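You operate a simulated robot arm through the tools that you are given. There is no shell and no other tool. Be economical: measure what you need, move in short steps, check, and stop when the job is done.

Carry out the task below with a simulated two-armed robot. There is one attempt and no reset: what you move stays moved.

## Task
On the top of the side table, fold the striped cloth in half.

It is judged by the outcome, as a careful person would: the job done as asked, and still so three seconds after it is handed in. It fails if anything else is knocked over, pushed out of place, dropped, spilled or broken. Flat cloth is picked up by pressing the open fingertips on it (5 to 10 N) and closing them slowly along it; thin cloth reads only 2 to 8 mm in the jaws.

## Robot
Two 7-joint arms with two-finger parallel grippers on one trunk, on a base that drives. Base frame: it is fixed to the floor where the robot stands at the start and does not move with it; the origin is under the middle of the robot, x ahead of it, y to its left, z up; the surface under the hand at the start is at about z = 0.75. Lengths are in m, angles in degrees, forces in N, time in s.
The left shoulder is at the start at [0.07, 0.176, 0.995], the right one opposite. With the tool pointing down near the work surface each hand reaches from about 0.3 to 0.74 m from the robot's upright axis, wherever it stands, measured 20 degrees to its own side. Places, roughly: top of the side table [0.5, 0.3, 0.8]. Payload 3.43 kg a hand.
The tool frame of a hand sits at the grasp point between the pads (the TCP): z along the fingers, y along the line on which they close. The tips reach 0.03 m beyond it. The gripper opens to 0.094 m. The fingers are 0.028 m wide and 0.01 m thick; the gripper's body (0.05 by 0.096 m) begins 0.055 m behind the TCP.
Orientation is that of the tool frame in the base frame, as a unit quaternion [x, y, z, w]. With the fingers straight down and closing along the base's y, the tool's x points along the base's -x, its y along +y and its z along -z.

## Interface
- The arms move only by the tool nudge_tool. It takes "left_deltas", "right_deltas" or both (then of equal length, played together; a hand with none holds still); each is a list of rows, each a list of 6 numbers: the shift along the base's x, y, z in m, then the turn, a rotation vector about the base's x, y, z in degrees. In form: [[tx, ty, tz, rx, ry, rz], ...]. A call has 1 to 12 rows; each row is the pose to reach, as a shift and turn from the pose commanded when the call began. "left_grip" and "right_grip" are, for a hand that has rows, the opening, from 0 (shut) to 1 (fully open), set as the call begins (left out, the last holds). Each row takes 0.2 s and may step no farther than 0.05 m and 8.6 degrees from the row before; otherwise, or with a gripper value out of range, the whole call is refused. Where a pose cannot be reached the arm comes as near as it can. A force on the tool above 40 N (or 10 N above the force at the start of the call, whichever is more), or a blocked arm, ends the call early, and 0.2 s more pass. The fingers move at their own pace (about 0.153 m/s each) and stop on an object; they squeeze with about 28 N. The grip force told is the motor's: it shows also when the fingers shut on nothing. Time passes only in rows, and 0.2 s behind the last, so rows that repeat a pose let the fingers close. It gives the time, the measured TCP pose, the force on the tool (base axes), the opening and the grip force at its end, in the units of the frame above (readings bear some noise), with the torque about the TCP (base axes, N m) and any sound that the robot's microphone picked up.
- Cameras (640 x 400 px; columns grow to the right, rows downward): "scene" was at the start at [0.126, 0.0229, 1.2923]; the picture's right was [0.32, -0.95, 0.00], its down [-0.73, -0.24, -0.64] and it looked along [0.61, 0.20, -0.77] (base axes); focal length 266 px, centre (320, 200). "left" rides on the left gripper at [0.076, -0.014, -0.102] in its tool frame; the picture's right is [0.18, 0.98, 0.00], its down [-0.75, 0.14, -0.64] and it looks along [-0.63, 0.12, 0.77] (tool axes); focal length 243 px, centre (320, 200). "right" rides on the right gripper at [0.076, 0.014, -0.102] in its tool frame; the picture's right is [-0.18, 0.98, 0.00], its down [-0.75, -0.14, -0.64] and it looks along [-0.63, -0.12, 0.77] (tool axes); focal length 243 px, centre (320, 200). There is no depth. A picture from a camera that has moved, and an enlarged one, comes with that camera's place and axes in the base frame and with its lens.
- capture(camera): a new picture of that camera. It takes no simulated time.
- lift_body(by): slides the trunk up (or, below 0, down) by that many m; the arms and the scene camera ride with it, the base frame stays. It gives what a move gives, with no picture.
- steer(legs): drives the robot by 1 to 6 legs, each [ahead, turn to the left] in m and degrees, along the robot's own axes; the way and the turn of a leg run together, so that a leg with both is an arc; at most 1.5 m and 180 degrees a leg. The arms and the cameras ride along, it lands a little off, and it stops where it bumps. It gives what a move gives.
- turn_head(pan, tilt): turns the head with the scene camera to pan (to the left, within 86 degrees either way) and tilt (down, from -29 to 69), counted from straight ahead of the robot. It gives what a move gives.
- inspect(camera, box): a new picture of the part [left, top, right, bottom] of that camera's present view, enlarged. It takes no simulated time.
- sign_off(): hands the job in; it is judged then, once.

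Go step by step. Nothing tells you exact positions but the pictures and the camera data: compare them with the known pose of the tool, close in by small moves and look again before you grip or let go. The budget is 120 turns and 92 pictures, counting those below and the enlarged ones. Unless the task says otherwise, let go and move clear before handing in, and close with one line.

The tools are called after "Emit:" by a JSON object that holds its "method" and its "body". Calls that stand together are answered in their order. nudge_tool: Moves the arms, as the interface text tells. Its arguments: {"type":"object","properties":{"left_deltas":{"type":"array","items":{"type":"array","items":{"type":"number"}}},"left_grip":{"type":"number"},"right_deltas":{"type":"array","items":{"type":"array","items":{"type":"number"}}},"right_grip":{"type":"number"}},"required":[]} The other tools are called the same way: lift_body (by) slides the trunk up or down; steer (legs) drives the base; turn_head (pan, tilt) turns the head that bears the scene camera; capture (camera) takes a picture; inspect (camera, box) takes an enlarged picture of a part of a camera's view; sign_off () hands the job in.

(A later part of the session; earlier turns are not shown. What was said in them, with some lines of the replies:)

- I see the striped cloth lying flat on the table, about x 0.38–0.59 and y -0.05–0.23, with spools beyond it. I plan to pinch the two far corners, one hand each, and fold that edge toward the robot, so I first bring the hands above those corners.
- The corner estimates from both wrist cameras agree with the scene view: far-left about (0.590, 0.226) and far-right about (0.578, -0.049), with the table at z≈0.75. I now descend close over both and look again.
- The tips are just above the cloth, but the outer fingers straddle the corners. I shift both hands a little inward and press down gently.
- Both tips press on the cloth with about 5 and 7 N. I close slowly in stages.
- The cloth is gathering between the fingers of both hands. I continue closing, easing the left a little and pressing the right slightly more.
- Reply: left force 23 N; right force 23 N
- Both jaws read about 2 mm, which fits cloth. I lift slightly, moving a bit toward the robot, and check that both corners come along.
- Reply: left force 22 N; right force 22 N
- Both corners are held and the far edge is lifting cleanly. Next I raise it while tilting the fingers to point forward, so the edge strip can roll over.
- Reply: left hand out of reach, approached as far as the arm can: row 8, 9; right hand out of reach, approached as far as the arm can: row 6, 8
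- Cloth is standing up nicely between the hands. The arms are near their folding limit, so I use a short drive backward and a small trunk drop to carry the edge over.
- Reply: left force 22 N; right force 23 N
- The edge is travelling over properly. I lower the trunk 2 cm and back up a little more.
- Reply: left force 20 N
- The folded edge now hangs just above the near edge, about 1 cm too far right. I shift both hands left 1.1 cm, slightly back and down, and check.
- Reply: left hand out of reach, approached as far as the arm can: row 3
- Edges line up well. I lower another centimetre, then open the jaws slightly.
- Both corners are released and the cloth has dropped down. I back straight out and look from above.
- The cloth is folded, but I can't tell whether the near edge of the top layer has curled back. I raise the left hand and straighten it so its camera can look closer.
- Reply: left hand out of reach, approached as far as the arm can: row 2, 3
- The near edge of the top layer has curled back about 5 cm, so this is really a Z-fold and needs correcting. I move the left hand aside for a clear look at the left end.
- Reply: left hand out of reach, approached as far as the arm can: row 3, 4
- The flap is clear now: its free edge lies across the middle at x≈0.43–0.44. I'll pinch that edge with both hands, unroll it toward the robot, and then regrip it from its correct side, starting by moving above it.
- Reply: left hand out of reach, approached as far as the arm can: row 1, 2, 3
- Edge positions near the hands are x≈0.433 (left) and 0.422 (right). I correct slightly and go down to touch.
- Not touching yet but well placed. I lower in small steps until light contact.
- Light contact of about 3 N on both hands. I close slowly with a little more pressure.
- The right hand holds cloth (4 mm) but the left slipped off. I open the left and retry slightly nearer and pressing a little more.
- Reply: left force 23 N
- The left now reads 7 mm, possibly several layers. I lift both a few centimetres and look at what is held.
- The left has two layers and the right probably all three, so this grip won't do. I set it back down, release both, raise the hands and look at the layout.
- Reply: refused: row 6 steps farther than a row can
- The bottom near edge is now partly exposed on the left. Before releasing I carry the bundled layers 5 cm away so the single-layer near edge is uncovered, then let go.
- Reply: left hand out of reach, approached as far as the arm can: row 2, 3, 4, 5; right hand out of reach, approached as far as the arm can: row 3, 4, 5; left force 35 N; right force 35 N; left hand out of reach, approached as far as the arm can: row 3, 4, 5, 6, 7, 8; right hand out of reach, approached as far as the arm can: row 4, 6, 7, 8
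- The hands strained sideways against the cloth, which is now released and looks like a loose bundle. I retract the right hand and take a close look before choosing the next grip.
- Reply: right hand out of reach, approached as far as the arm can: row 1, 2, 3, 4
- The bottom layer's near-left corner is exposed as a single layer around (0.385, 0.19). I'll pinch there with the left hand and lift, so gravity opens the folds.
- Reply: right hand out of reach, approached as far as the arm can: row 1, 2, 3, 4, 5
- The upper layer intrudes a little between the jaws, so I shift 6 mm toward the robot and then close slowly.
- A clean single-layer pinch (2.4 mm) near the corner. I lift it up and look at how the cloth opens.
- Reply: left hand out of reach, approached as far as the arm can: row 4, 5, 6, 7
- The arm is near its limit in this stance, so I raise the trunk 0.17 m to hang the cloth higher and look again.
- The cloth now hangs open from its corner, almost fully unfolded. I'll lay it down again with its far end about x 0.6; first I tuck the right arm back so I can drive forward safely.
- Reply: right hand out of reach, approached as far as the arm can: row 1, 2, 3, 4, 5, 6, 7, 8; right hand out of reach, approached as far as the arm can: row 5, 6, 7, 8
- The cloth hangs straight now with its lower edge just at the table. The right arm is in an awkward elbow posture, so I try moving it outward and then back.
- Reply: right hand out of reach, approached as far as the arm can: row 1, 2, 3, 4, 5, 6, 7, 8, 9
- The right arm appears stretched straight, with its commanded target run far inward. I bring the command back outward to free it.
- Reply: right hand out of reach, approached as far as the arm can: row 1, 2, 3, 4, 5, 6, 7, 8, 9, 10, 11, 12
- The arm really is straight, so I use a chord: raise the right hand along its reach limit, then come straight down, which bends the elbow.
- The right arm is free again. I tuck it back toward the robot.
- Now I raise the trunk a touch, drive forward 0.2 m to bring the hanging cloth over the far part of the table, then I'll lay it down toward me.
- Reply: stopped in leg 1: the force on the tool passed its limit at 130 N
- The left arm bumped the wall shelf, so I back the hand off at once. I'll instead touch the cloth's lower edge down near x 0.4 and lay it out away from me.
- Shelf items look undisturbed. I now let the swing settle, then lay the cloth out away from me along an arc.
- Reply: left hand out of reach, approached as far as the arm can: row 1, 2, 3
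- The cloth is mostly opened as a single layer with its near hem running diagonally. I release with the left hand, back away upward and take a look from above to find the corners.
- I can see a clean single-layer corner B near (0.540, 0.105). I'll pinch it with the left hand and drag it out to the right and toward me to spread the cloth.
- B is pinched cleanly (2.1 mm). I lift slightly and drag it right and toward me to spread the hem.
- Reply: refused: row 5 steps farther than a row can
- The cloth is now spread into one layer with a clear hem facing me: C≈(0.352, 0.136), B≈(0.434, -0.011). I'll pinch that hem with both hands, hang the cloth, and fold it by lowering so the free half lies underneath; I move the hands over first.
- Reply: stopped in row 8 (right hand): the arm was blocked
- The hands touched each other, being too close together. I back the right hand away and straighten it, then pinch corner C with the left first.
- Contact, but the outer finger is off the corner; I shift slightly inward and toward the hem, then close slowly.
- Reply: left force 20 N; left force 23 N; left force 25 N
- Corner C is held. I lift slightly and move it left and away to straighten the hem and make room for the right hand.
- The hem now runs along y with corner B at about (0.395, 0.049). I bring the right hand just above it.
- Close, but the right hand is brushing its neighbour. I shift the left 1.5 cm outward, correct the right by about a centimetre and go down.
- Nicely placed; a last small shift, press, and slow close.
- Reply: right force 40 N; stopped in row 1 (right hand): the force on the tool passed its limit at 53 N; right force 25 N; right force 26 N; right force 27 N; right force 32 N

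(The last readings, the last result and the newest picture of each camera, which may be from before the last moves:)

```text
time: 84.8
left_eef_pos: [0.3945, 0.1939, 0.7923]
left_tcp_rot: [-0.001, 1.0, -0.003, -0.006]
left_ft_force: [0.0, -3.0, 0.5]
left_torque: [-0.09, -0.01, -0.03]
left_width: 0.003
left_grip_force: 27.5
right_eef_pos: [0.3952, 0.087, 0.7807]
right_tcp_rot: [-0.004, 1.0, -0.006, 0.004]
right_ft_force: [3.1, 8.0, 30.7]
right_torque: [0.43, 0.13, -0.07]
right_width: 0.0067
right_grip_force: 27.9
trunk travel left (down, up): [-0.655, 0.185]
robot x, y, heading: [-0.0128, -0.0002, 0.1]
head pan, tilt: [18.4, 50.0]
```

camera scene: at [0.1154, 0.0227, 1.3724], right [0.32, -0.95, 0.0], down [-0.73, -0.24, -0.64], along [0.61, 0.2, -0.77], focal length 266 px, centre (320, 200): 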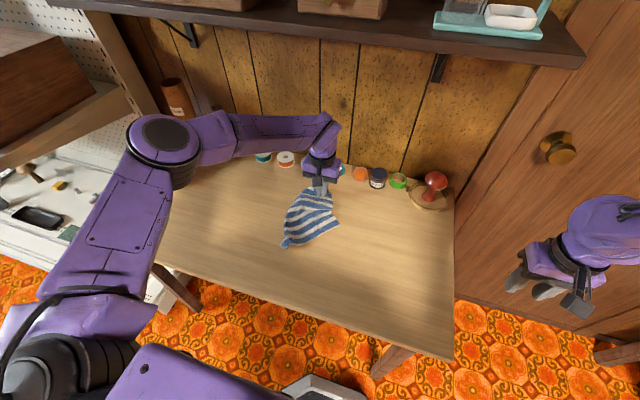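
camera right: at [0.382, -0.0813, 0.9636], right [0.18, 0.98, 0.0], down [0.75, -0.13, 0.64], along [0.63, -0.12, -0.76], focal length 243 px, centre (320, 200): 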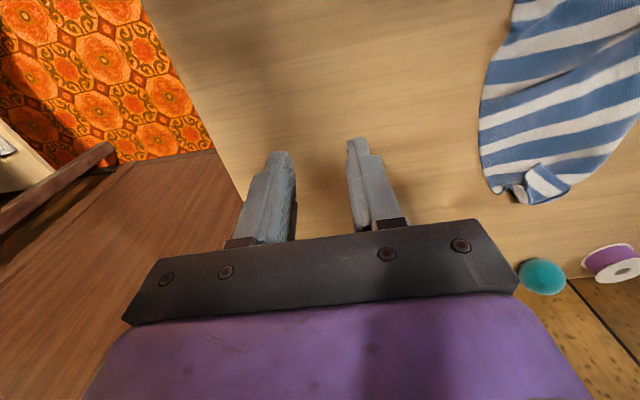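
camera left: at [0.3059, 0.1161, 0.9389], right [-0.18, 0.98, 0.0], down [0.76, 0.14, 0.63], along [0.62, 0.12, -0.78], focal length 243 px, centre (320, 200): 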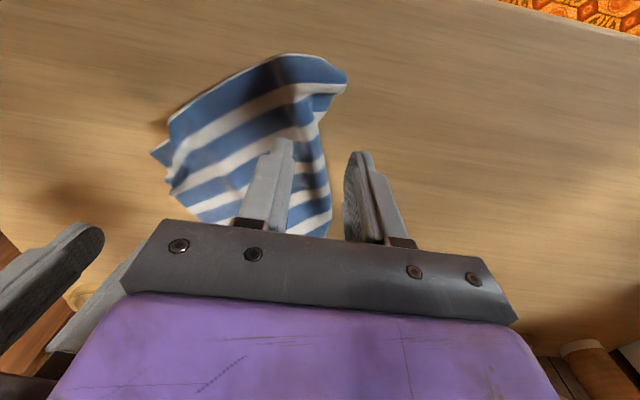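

Both hem corners are held. I lift together, spreading slightly, then raise the trunk so the cloth hangs freely.

Emit:
{"method": "nudge_tool", "body": {"left_deltas": [[0, 0, 0.02, 0, 0, 0], [0, 0.003, 0.05, 0, 0, 0], [0, 0.006, 0.08, 0, 0, 0], [0, 0.008, 0.11, 0, 0, 0], [0, 0.008, 0.13, 0, 0, 0]], "right_deltas": [[0, 0, 0.03, 0, 0, 0], [0, -0.003, 0.06, 0, 0, 0], [0, -0.006, 0.09, 0, 0, 0], [0, -0.008, 0.12, 0, 0, 0], [0, -0.008, 0.14, 0, 0, 0]]}}

Emit:
{"method": "lift_body", "body": {"by": 0.16}}

Emit:
{"method": "inspect", "body": {"camera": "scene", "box": [220, 100, 460, 300]}}

```text
time: 85.8
left_eef_pos: [0.3904, 0.2006, 0.8903]
left_tcp_rot: [0.002, 1.0, -0.003, -0.012]
left_ft_force: [-4.0, -14.2, -6.7]
left_torque: [-0.32, 0.23, -0.25]
left_width: 0.0033
left_grip_force: 28.3
right_eef_pos: [0.3722, 0.0783, 0.8484]
right_tcp_rot: [0.008, 0.997, 0.009, -0.071]
right_ft_force: [4.6, 13.3, 6.0]
right_torque: [0.52, -0.19, -0.05]
right_width: 0.0017
right_grip_force: 27.7
trunk travel left (down, up): [-0.655, 0.185]
robot x, y, heading: [-0.0157, -0.0017, 0.1]
head pan, tilt: [18.4, 50.0]
stopped in row 4 (right hand): the arm was blocked; the commanded pose is now the measured one
```

```text
time: 87.6
left_eef_pos: [0.3936, 0.2005, 1.0487]
left_tcp_rot: [0.0, 1.0, -0.003, -0.01]
left_ft_force: [-8.4, -24.9, -11.0]
left_torque: [-0.64, 0.36, -0.38]
left_width: 0.0036
left_grip_force: 27.9
right_eef_pos: [0.3733, 0.0769, 1.0069]
right_tcp_rot: [0.008, 0.997, 0.006, -0.071]
right_ft_force: [7.3, 23.6, 10.4]
right_torque: [0.9, -0.26, -0.06]
right_width: 0.0022
right_grip_force: 27.8
trunk travel left (down, up): [-0.815, 0.025]
robot x, y, heading: [-0.0183, 0.0004, -0.0]
head pan, tilt: [18.4, 50.0]
```

```text
2.00 times, centred on (340, 200) of scene
camera zoom: at [0.1159, 0.0231, 1.5323], right [0.32, -0.95, 0.0], down [-0.73, -0.24, -0.64], along [0.61, 0.2, -0.77], focal length 532 px, centre (280, 200)
```

zoom: 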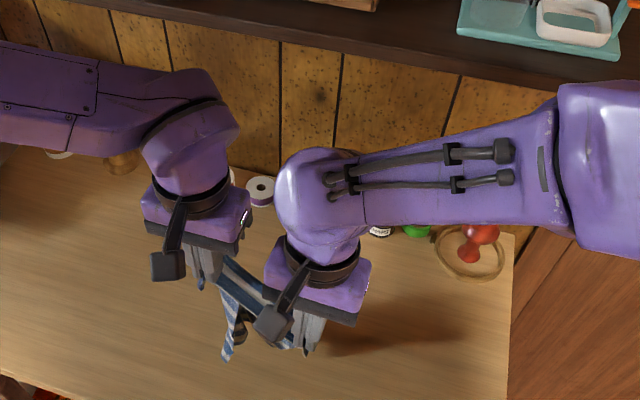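

The cloth is taut between the hands and the right hand got tilted and lower. I level the hands and relax the tension.

Emit:
{"method": "nudge_tool", "body": {"left_deltas": [[0, -0.004, -0.01, 0, 0, 0], [0, -0.006, -0.015, 0, 0, 0], [0, -0.006, -0.015, 0, 0, 0]], "right_deltas": [[0.005, 0.002, 0.008, 0, -3, 0], [0.012, 0.004, 0.016, 0, -6, 0], [0.02, 0.005, 0.025, 0, -8, 0]]}}

Emit:
{"method": "capture", "body": {"camera": "scene"}}

```text
time: 88.4
left_eef_pos: [0.3943, 0.1962, 1.0349]
left_tcp_rot: [0.0, 1.0, -0.003, -0.009]
left_ft_force: [0.8, 0.1, -0.9]
left_torque: [-0.01, 0.05, -0.03]
left_width: 0.0029
left_grip_force: 28.1
right_eef_pos: [0.4066, 0.0742, 1.0418]
right_tcp_rot: [0.032, 0.999, 0.03, -0.009]
right_ft_force: [3.8, -0.7, 7.5]
right_torque: [-0.04, 0.3, 0.04]
right_width: 0.002
right_grip_force: 28.2
trunk travel left (down, up): [-0.815, 0.025]
robot x, y, heading: [-0.0095, -0.0022, 0.1]
head pan, tilt: [18.4, 50.0]
```

```text
11 pictures are left
camera scene: at [0.1169, 0.0234, 1.5321], right [0.32, -0.95, 0.0], down [-0.73, -0.24, -0.64], along [0.61, 0.2, -0.77], focal length 266 px, centre (320, 200)
```

scene: 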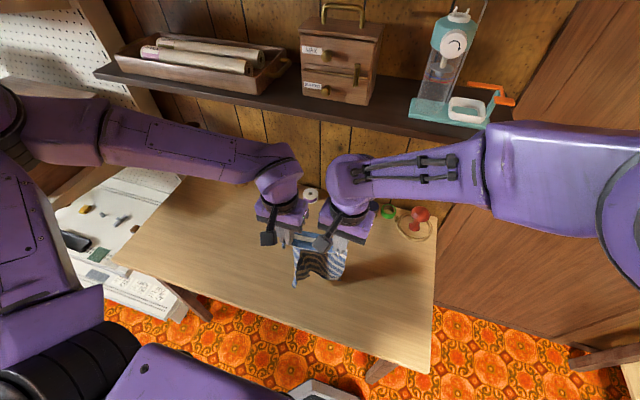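

Emit:
{"method": "inspect", "body": {"camera": "scene", "box": [260, 200, 380, 300]}}

```text
4.00 times, centred on (320, 250) of scene
camera zoom: at [0.1169, 0.0234, 1.5321], right [0.32, -0.95, 0.0], down [-0.73, -0.24, -0.64], along [0.61, 0.2, -0.77], focal length 1065 px, centre (320, 0)
```

zoom: 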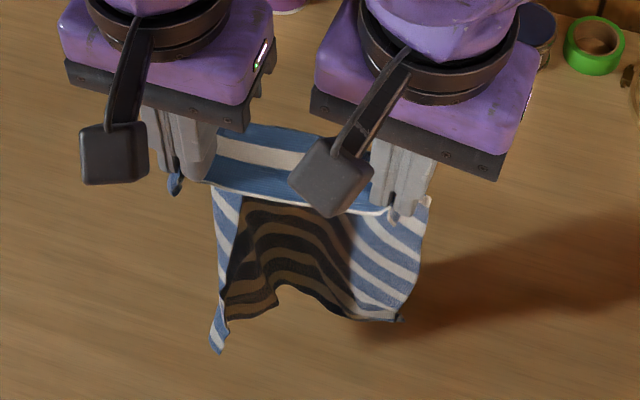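

The cloth now hangs like an open curtain from its hem, lower edge at the table. I move forward and down so the lower half is laid on the table, then check.

Emit:
{"method": "nudge_tool", "body": {"left_deltas": [[0.02, 0, -0.015, 0, 0, 0], [0.05, 0, -0.03, 0, 0, 0], [0.08, 0, -0.055, 0, 0, 0], [0.11, 0, -0.08, 0, 0, 0], [0.13, 0, -0.105, 0, 0, 0], [0.14, 0, -0.13, 0, 0, 0], [0.14, 0, -0.14, 0, 0, 0]], "right_deltas": [[0.02, -0.001, -0.015, 0, 0, 0], [0.05, -0.001, -0.035, 0, 0, 0], [0.08, -0.001, -0.06, 0, 0, 0], [0.11, -0.001, -0.085, 0, 0, 0], [0.125, -0.001, -0.11, 0, 0, 0], [0.13, -0.001, -0.135, 0, 0, 0], [0.13, -0.001, -0.147, 0, 0, 0]]}}

Emit:
{"method": "inspect", "body": {"camera": "scene", "box": [240, 180, 400, 300]}}

```text
time: 90.0
left_eef_pos: [0.5337, 0.1953, 0.8928]
left_tcp_rot: [0.0, 1.0, -0.004, -0.01]
left_ft_force: [-0.1, 0.1, 0.5]
left_torque: [0.0, 0.01, -0.02]
left_width: 0.0027
left_grip_force: 27.8
right_eef_pos: [0.5208, 0.0796, 0.8819]
right_tcp_rot: [0.006, 1.0, 0.004, -0.003]
right_ft_force: [-0.5, 0.1, 0.3]
right_torque: [-0.02, 0.04, 0.02]
right_width: 0.0019
right_grip_force: 27.9
trunk travel left (down, up): [-0.815, 0.025]
robot x, y, heading: [-0.0089, -0.0015, 0.1]
head pan, tilt: [18.4, 50.0]
```

```text
3.33 times, centred on (320, 240) of scene
camera zoom: at [0.1161, 0.023, 1.5323], right [0.32, -0.95, 0.0], down [-0.73, -0.24, -0.64], along [0.61, 0.2, -0.77], focal length 887 px, centre (320, 67)
```

zoom: 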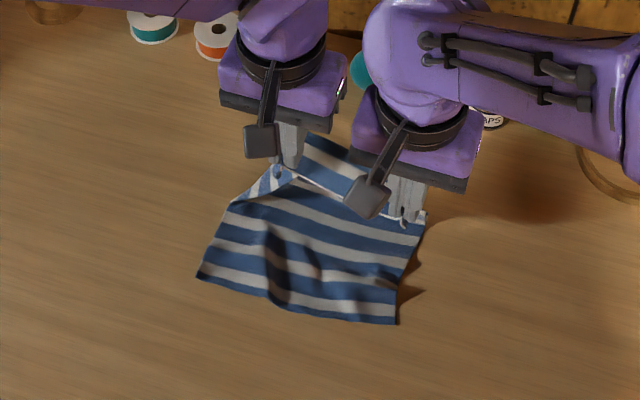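

Excellent: the lower half lies flat and full width, its hem at x≈0.458, y 0.06–0.26. I push a little farther forward, shift 2 cm left, then bring the held hem back and down onto that hem.

Emit:
{"method": "nudge_tool", "body": {"left_deltas": [[0.015, 0.008, -0.005, 0, 0, 0], [0.03, 0.015, -0.015, 0, 0, 0], [0.03, 0.02, -0.03, 0, 0, 0], [0.015, 0.022, -0.045, 0, 0, 0], [-0.01, 0.022, -0.06, 0, 0, 0], [-0.035, 0.022, -0.075, 0, 0, 0], [-0.055, 0.022, -0.088, 0, 0, 0], [-0.06, 0.022, -0.095, 0, 0, 0]], "right_deltas": [[0.015, 0.008, -0.003, 0, 0, 0], [0.03, 0.015, -0.01, 0, 0, 0], [0.03, 0.02, -0.022, 0, 0, 0], [0.015, 0.022, -0.037, 0, 0, 0], [-0.01, 0.022, -0.052, 0, 0, 0], [-0.03, 0.022, -0.067, 0, 0, 0], [-0.043, 0.022, -0.078, 0, 0, 0], [-0.046, 0.022, -0.085, 0, 0, 0]]}}

Emit:
{"method": "inspect", "body": {"camera": "scene", "box": [240, 180, 400, 300]}}

```text
time: 91.8
left_eef_pos: [0.4742, 0.2155, 0.7988]
left_tcp_rot: [0.001, 1.0, -0.003, -0.009]
left_ft_force: [-0.2, -0.2, 0.4]
left_torque: [0.01, -0.02, -0.01]
left_width: 0.0028
left_grip_force: 27.9
right_eef_pos: [0.475, 0.1039, 0.7983]
right_tcp_rot: [0.007, 1.0, 0.004, -0.002]
right_ft_force: [-0.3, 0.2, -0.2]
right_torque: [-0.02, 0.0, 0.0]
right_width: 0.0018
right_grip_force: 27.6
right hand out of reach, approached as far as the arm can: row 3
trunk travel left (down, up): [-0.815, 0.025]
robot x, y, heading: [-0.0111, -0.0013, -0.1]
head pan, tilt: [18.4, 50.0]
```

```text
3.33 times, centred on (320, 240) of scene
camera zoom: at [0.116, 0.0228, 1.5323], right [0.32, -0.95, 0.0], down [-0.73, -0.24, -0.64], along [0.61, 0.2, -0.77], focal length 887 px, centre (320, 67)
```

zoom: 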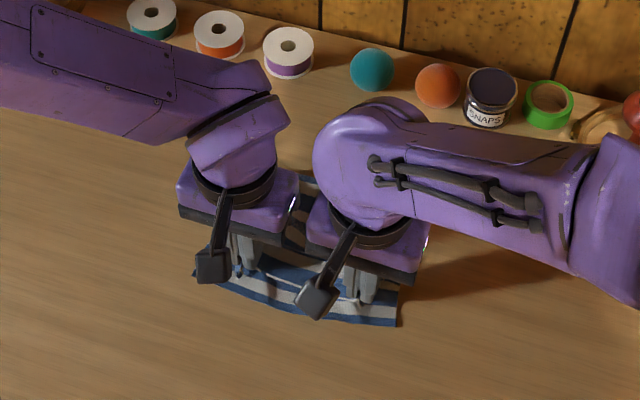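

The held hem is about 1.4 cm short of the lower hem. I bring it that much closer, lower to the table and release.

Emit:
{"method": "nudge_tool", "body": {"left_deltas": [[-0.008, 0, -0.004, 0, 0, 0], [-0.015, 0, -0.01, 0, 0, 0], [-0.015, 0, -0.014, 0, 0, 0]], "right_deltas": [[-0.008, 0, -0.004, 0, 0, 0], [-0.015, 0, -0.01, 0, 0, 0], [-0.015, 0, -0.014, 0, 0, 0]]}}

Emit:
{"method": "nudge_tool", "body": {"left_deltas": [[0, 0, 0, 0, 0, 0], [0, 0, 0, 0, 0, 0], [0, 0, 0.02, 0, 0, 0], [0, 0, 0.05, 0, 0, 0], [0, 0.02, 0.09, 0, 0, 0], [-0.01, 0.06, 0.1, 0, 0, 0], [-0.03, 0.1, 0.1, 0, 0, 0], [-0.05, 0.14, 0.1, 0, 0, 0]], "right_deltas": [[0, 0, 0, 0, 0, 0], [0, 0, 0, 0, 0, 0], [0, 0, 0.02, 0, 0, 0], [0, 0, 0.05, 0, 0, 0], [0, -0.02, 0.09, 0, 0, 0], [-0.01, -0.06, 0.1, 0, 0, 0], [-0.03, -0.1, 0.1, 0, 0, 0], [-0.05, -0.14, 0.1, 0, 0, 0]], "left_grip": 0.3, "right_grip": 0.3}}

Emit:
{"method": "inspect", "body": {"camera": "scene", "box": [250, 190, 390, 290]}}

```text
time: 92.6
left_eef_pos: [0.4571, 0.216, 0.7866]
left_tcp_rot: [0.001, 1.0, -0.002, -0.011]
left_ft_force: [0.2, -0.6, 1.2]
left_torque: [-0.02, 0.02, 0.01]
left_width: 0.0028
left_grip_force: 28.0
right_eef_pos: [0.4597, 0.1039, 0.7853]
right_tcp_rot: [0.006, 1.0, 0.005, -0.001]
right_ft_force: [0.0, 0.3, 4.9]
right_torque: [0.03, -0.09, 0.04]
right_width: 0.0019
right_grip_force: 27.9
trunk travel left (down, up): [-0.815, 0.025]
robot x, y, heading: [-0.0118, 0.0019, -0.0]
head pan, tilt: [18.4, 50.0]
```

```text
time: 94.4
left_eef_pos: [0.4072, 0.3559, 0.8862]
left_tcp_rot: [0.002, 1.0, -0.004, -0.008]
left_ft_force: [-0.8, 0.4, 0.9]
left_torque: [-0.04, -0.03, 0.01]
left_width: 0.0283
left_grip_force: 0.1
right_eef_pos: [0.4082, -0.0377, 0.885]
right_tcp_rot: [0.006, 1.0, 0.004, 0.0]
right_ft_force: [0.5, -0.4, 0.4]
right_torque: [0.01, 0.02, 0.04]
right_width: 0.0281
right_grip_force: 0.0
trunk travel left (down, up): [-0.815, 0.025]
robot x, y, heading: [-0.0123, -0.0016, 0.0]
head pan, tilt: [18.4, 50.0]
```

```text
4.00 times, centred on (320, 240) of scene
camera zoom: at [0.1128, 0.0234, 1.5326], right [0.32, -0.95, 0.0], down [-0.73, -0.24, -0.64], along [0.61, 0.2, -0.77], focal length 1065 px, centre (320, 40)
```

zoom: 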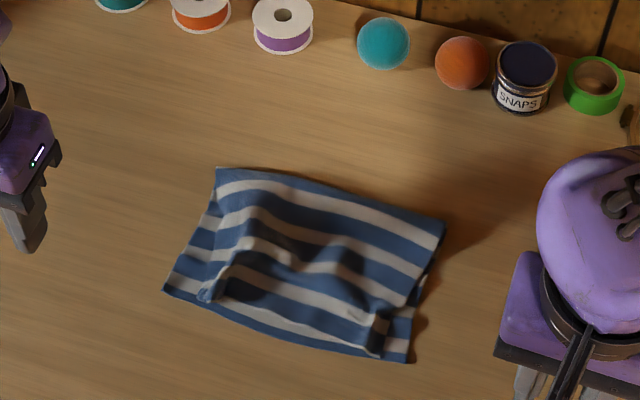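

The cloth is folded in half with the hems together; only the top corners are drawn in a few centimetres by the pinches. I zoom in to judge whether to spread them.

Emit:
{"method": "inspect", "body": {"camera": "scene", "box": [285, 225, 365, 285]}}

```text
6.67 times, centred on (325, 255) of scene
camera zoom: at [0.1128, 0.0234, 1.5326], right [0.32, -0.95, 0.0], down [-0.73, -0.24, -0.64], along [0.61, 0.2, -0.77], focal length 1774 px, centre (287, -167)
```

zoom: 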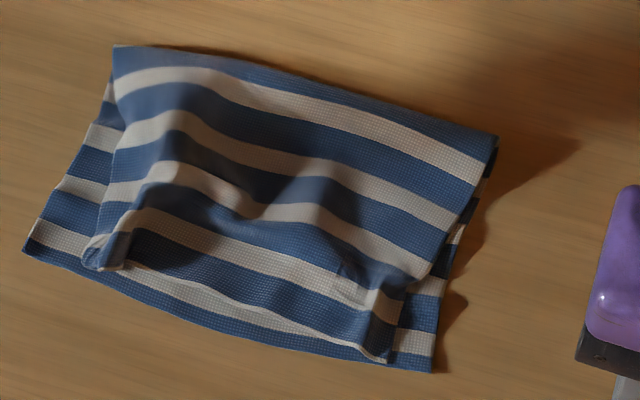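

The pinched corners still hold small upright ridges. I'll press lightly on both with closed fingertips and stroke outward simultaneously to spread the top corners.

Emit:
{"method": "nudge_tool", "body": {"left_deltas": [[0.02, -0.04, 0, 0, 0, 0], [0.04, -0.08, 0, 0, 0, 0], [0.05, -0.12, -0.01, 0, 0, 0], [0.051, -0.137, -0.04, 0, 0, 0], [0.051, -0.137, -0.08, 0, 0, 0], [0.051, -0.137, -0.094, 0, 0, 0], [0.051, -0.137, -0.1, 0, 0, 0]], "right_deltas": [[0.02, 0.04, 0, 0, 0, 0], [0.04, 0.08, 0, 0, 0, 0], [0.05, 0.12, -0.01, 0, 0, 0], [0.052, 0.136, -0.04, 0, 0, 0], [0.052, 0.136, -0.08, 0, 0, 0], [0.052, 0.136, -0.094, 0, 0, 0], [0.052, 0.136, -0.1, 0, 0, 0]], "left_grip": 0.0, "right_grip": 0.0}}

```text
time: 96.0
left_eef_pos: [0.4592, 0.2176, 0.7862]
left_tcp_rot: [0.0, 1.0, -0.003, -0.009]
left_ft_force: [0.1, -0.1, 0.7]
left_torque: [0.01, -0.02, -0.01]
left_width: 0.0001
left_grip_force: 27.6
right_eef_pos: [0.4618, 0.0983, 0.7848]
right_tcp_rot: [0.007, 1.0, 0.005, -0.002]
right_ft_force: [-0.1, 0.8, 0.4]
right_torque: [0.0, 0.03, 0.04]
right_width: 0.0
right_grip_force: 28.3
trunk travel left (down, up): [-0.815, 0.025]
robot x, y, heading: [-0.0095, -0.0005, 0.1]
head pan, tilt: [18.4, 50.0]
```

Emit:
{"method": "nudge_tool", "body": {"left_deltas": [[0, 0, -0.002, 0, 0, 0], [0, 0.006, -0.004, 0, 0, 0], [0, 0.014, -0.004, 0, 0, 0], [-0.002, 0.022, -0.004, 0, 0, 0], [-0.003, 0.03, -0.004, 0, 0, 0], [-0.004, 0.038, -0.003, 0, 0, 0], [-0.004, 0.045, 0.01, 0, 0, 0], [-0.004, 0.045, 0.05, 0, 0, 0], [-0.02, 0.08, 0.08, 0, 0, 0]], "right_deltas": [[0, 0, -0.001, 0, 0, 0], [0, -0.006, -0.003, 0, 0, 0], [0, -0.014, -0.003, 0, 0, 0], [0, -0.022, -0.003, 0, 0, 0], [0, -0.03, -0.003, 0, 0, 0], [0, -0.037, -0.002, 0, 0, 0], [0, -0.044, 0.01, 0, 0, 0], [0, -0.044, 0.05, 0, 0, 0], [-0.02, -0.08, 0.08, 0, 0, 0]]}}

Emit:
{"method": "inspect", "body": {"camera": "scene", "box": [275, 220, 375, 290]}}

```text
refused: row 9 steps farther than a row can; nothing moved
```

```text
5.71 times, centred on (325, 255) of scene
camera zoom: at [0.1158, 0.023, 1.5324], right [0.32, -0.95, 0.0], down [-0.73, -0.24, -0.64], along [0.61, 0.2, -0.77], focal length 1521 px, centre (291, -114)
```

zoom: 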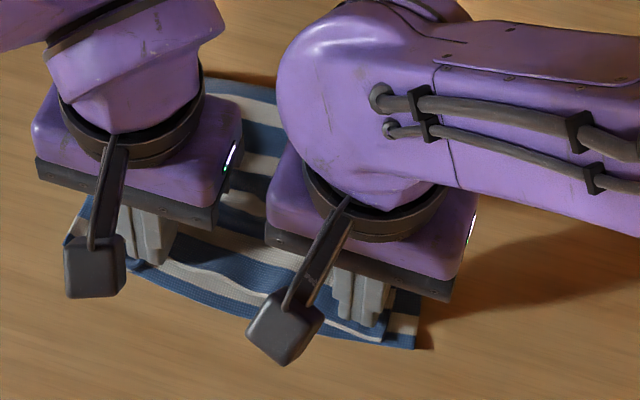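

Emit:
{"method": "nudge_tool", "body": {"left_deltas": [[0, 0, -0.002, 0, 0, 0], [0, 0.006, -0.004, 0, 0, 0], [0, 0.014, -0.004, 0, 0, 0], [-0.002, 0.022, -0.004, 0, 0, 0], [-0.003, 0.03, -0.004, 0, 0, 0], [-0.004, 0.038, -0.003, 0, 0, 0], [-0.004, 0.045, 0.01, 0, 0, 0], [-0.004, 0.045, 0.05, 0, 0, 0], [-0.01, 0.075, 0.08, 0, 0, 0], [-0.02, 0.11, 0.1, 0, 0, 0]], "right_deltas": [[0, 0, -0.001, 0, 0, 0], [0, -0.006, -0.003, 0, 0, 0], [0, -0.014, -0.003, 0, 0, 0], [0, -0.022, -0.003, 0, 0, 0], [0, -0.03, -0.003, 0, 0, 0], [0, -0.037, -0.002, 0, 0, 0], [0, -0.044, 0.01, 0, 0, 0], [0, -0.044, 0.05, 0, 0, 0], [-0.01, -0.075, 0.08, 0, 0, 0], [-0.02, -0.11, 0.1, 0, 0, 0]]}}

Emit:
{"method": "inspect", "body": {"camera": "scene", "box": [275, 215, 375, 285]}}

```text
time: 98.2
left_eef_pos: [0.4384, 0.3305, 0.8871]
left_tcp_rot: [0.0, 1.0, -0.004, -0.01]
left_ft_force: [-0.7, -0.5, 0.0]
left_torque: [0.02, -0.06, -0.02]
left_width: 0.0003
left_grip_force: 28.3
right_eef_pos: [0.4402, -0.0129, 0.8838]
right_tcp_rot: [0.006, 1.0, 0.004, -0.002]
right_ft_force: [-0.9, 0.6, 0.0]
right_torque: [-0.01, 0.0, 0.01]
right_width: 0.0
right_grip_force: 28.3
trunk travel left (down, up): [-0.815, 0.025]
robot x, y, heading: [-0.0088, -0.0005, 0.0]
head pan, tilt: [18.4, 50.0]
```

```text
5.71 times, centred on (325, 250) of scene
camera zoom: at [0.1133, 0.0233, 1.5324], right [0.32, -0.95, 0.0], down [-0.73, -0.24, -0.64], along [0.61, 0.2, -0.77], focal length 1521 px, centre (291, -86)
```

zoom: 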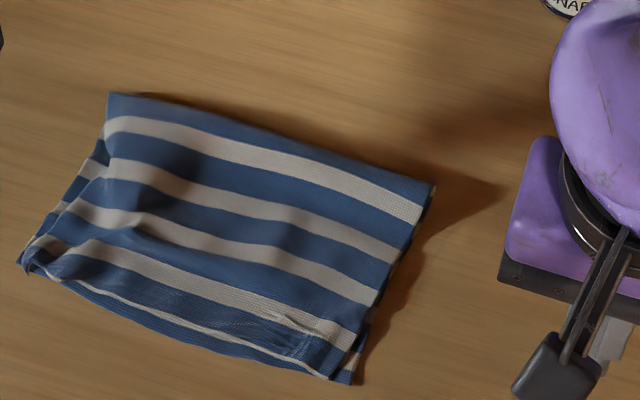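

The corners are now neatly aligned and the cloth is a flat half-fold. I move the hands clear and take one last overall look.

Emit:
{"method": "nudge_tool", "body": {"left_deltas": [[-0.02, 0.03, 0.02, 0, 0, 0], [-0.04, 0.05, 0.04, 0, 0, 0]], "right_deltas": [[-0.02, -0.035, 0.01, 0, 0, 0], [-0.04, -0.08, 0.02, 0, 0, 0], [-0.06, -0.12, 0.02, 0, 0, 0]]}}

Emit:
{"method": "nudge_tool", "body": {"right_deltas": [[-0.02, -0.035, 0.01, 0, 0, 0], [-0.04, -0.07, 0.02, 0, 0, 0], [-0.06, -0.105, 0.02, 0, 0, 0]]}}

Emit:
{"method": "capture", "body": {"camera": "scene"}}

```text
refused: give rows for one hand, or as many for the one as for the other
```

```text
time: 99.0
left_eef_pos: [0.4406, 0.3298, 0.8861]
left_tcp_rot: [0.0, 1.0, -0.003, -0.009]
left_ft_force: [0.3, -0.3, 0.0]
left_torque: [0.02, 0.0, 0.0]
left_width: 0.0001
left_grip_force: 28.2
right_eef_pos: [0.3823, -0.1166, 0.9039]
right_tcp_rot: [0.006, 1.0, 0.005, -0.003]
right_ft_force: [-0.2, -0.4, 0.4]
right_torque: [0.0, 0.01, 0.0]
right_width: 0.0
right_grip_force: 28.1
trunk travel left (down, up): [-0.815, 0.025]
robot x, y, heading: [-0.013, 0.0018, 0.3]
head pan, tilt: [18.4, 50.0]
```

```text
3 pictures are left
camera scene: at [0.116, 0.0218, 1.5323], right [0.32, -0.95, 0.0], down [-0.73, -0.24, -0.64], along [0.61, 0.2, -0.77], focal length 266 px, centre (320, 200)
```

scene: 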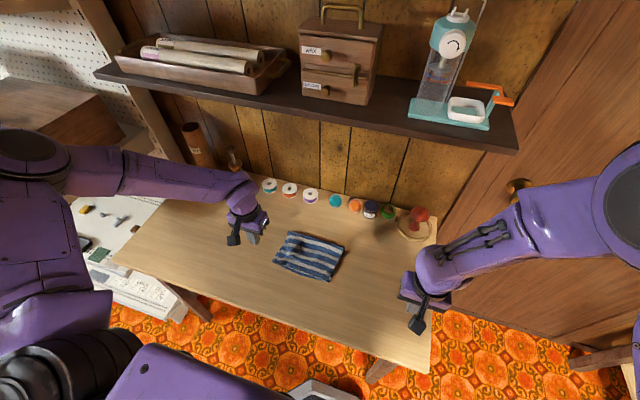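

The cloth lies folded in half on the table, everything else is standing in place, and both hands are clear, so I hand in.

Emit:
{"method": "sign_off", "body": {}}

```text
The job is handed in.
```

The striped cloth is folded in half on the side table, with its corners lined up. It took two tries: the first fold curled back on itself, so I opened the cloth and refolded it. Along the way the left arm bumped the wall shelf once, but everything on the shelf and table was still standing in the last picture.
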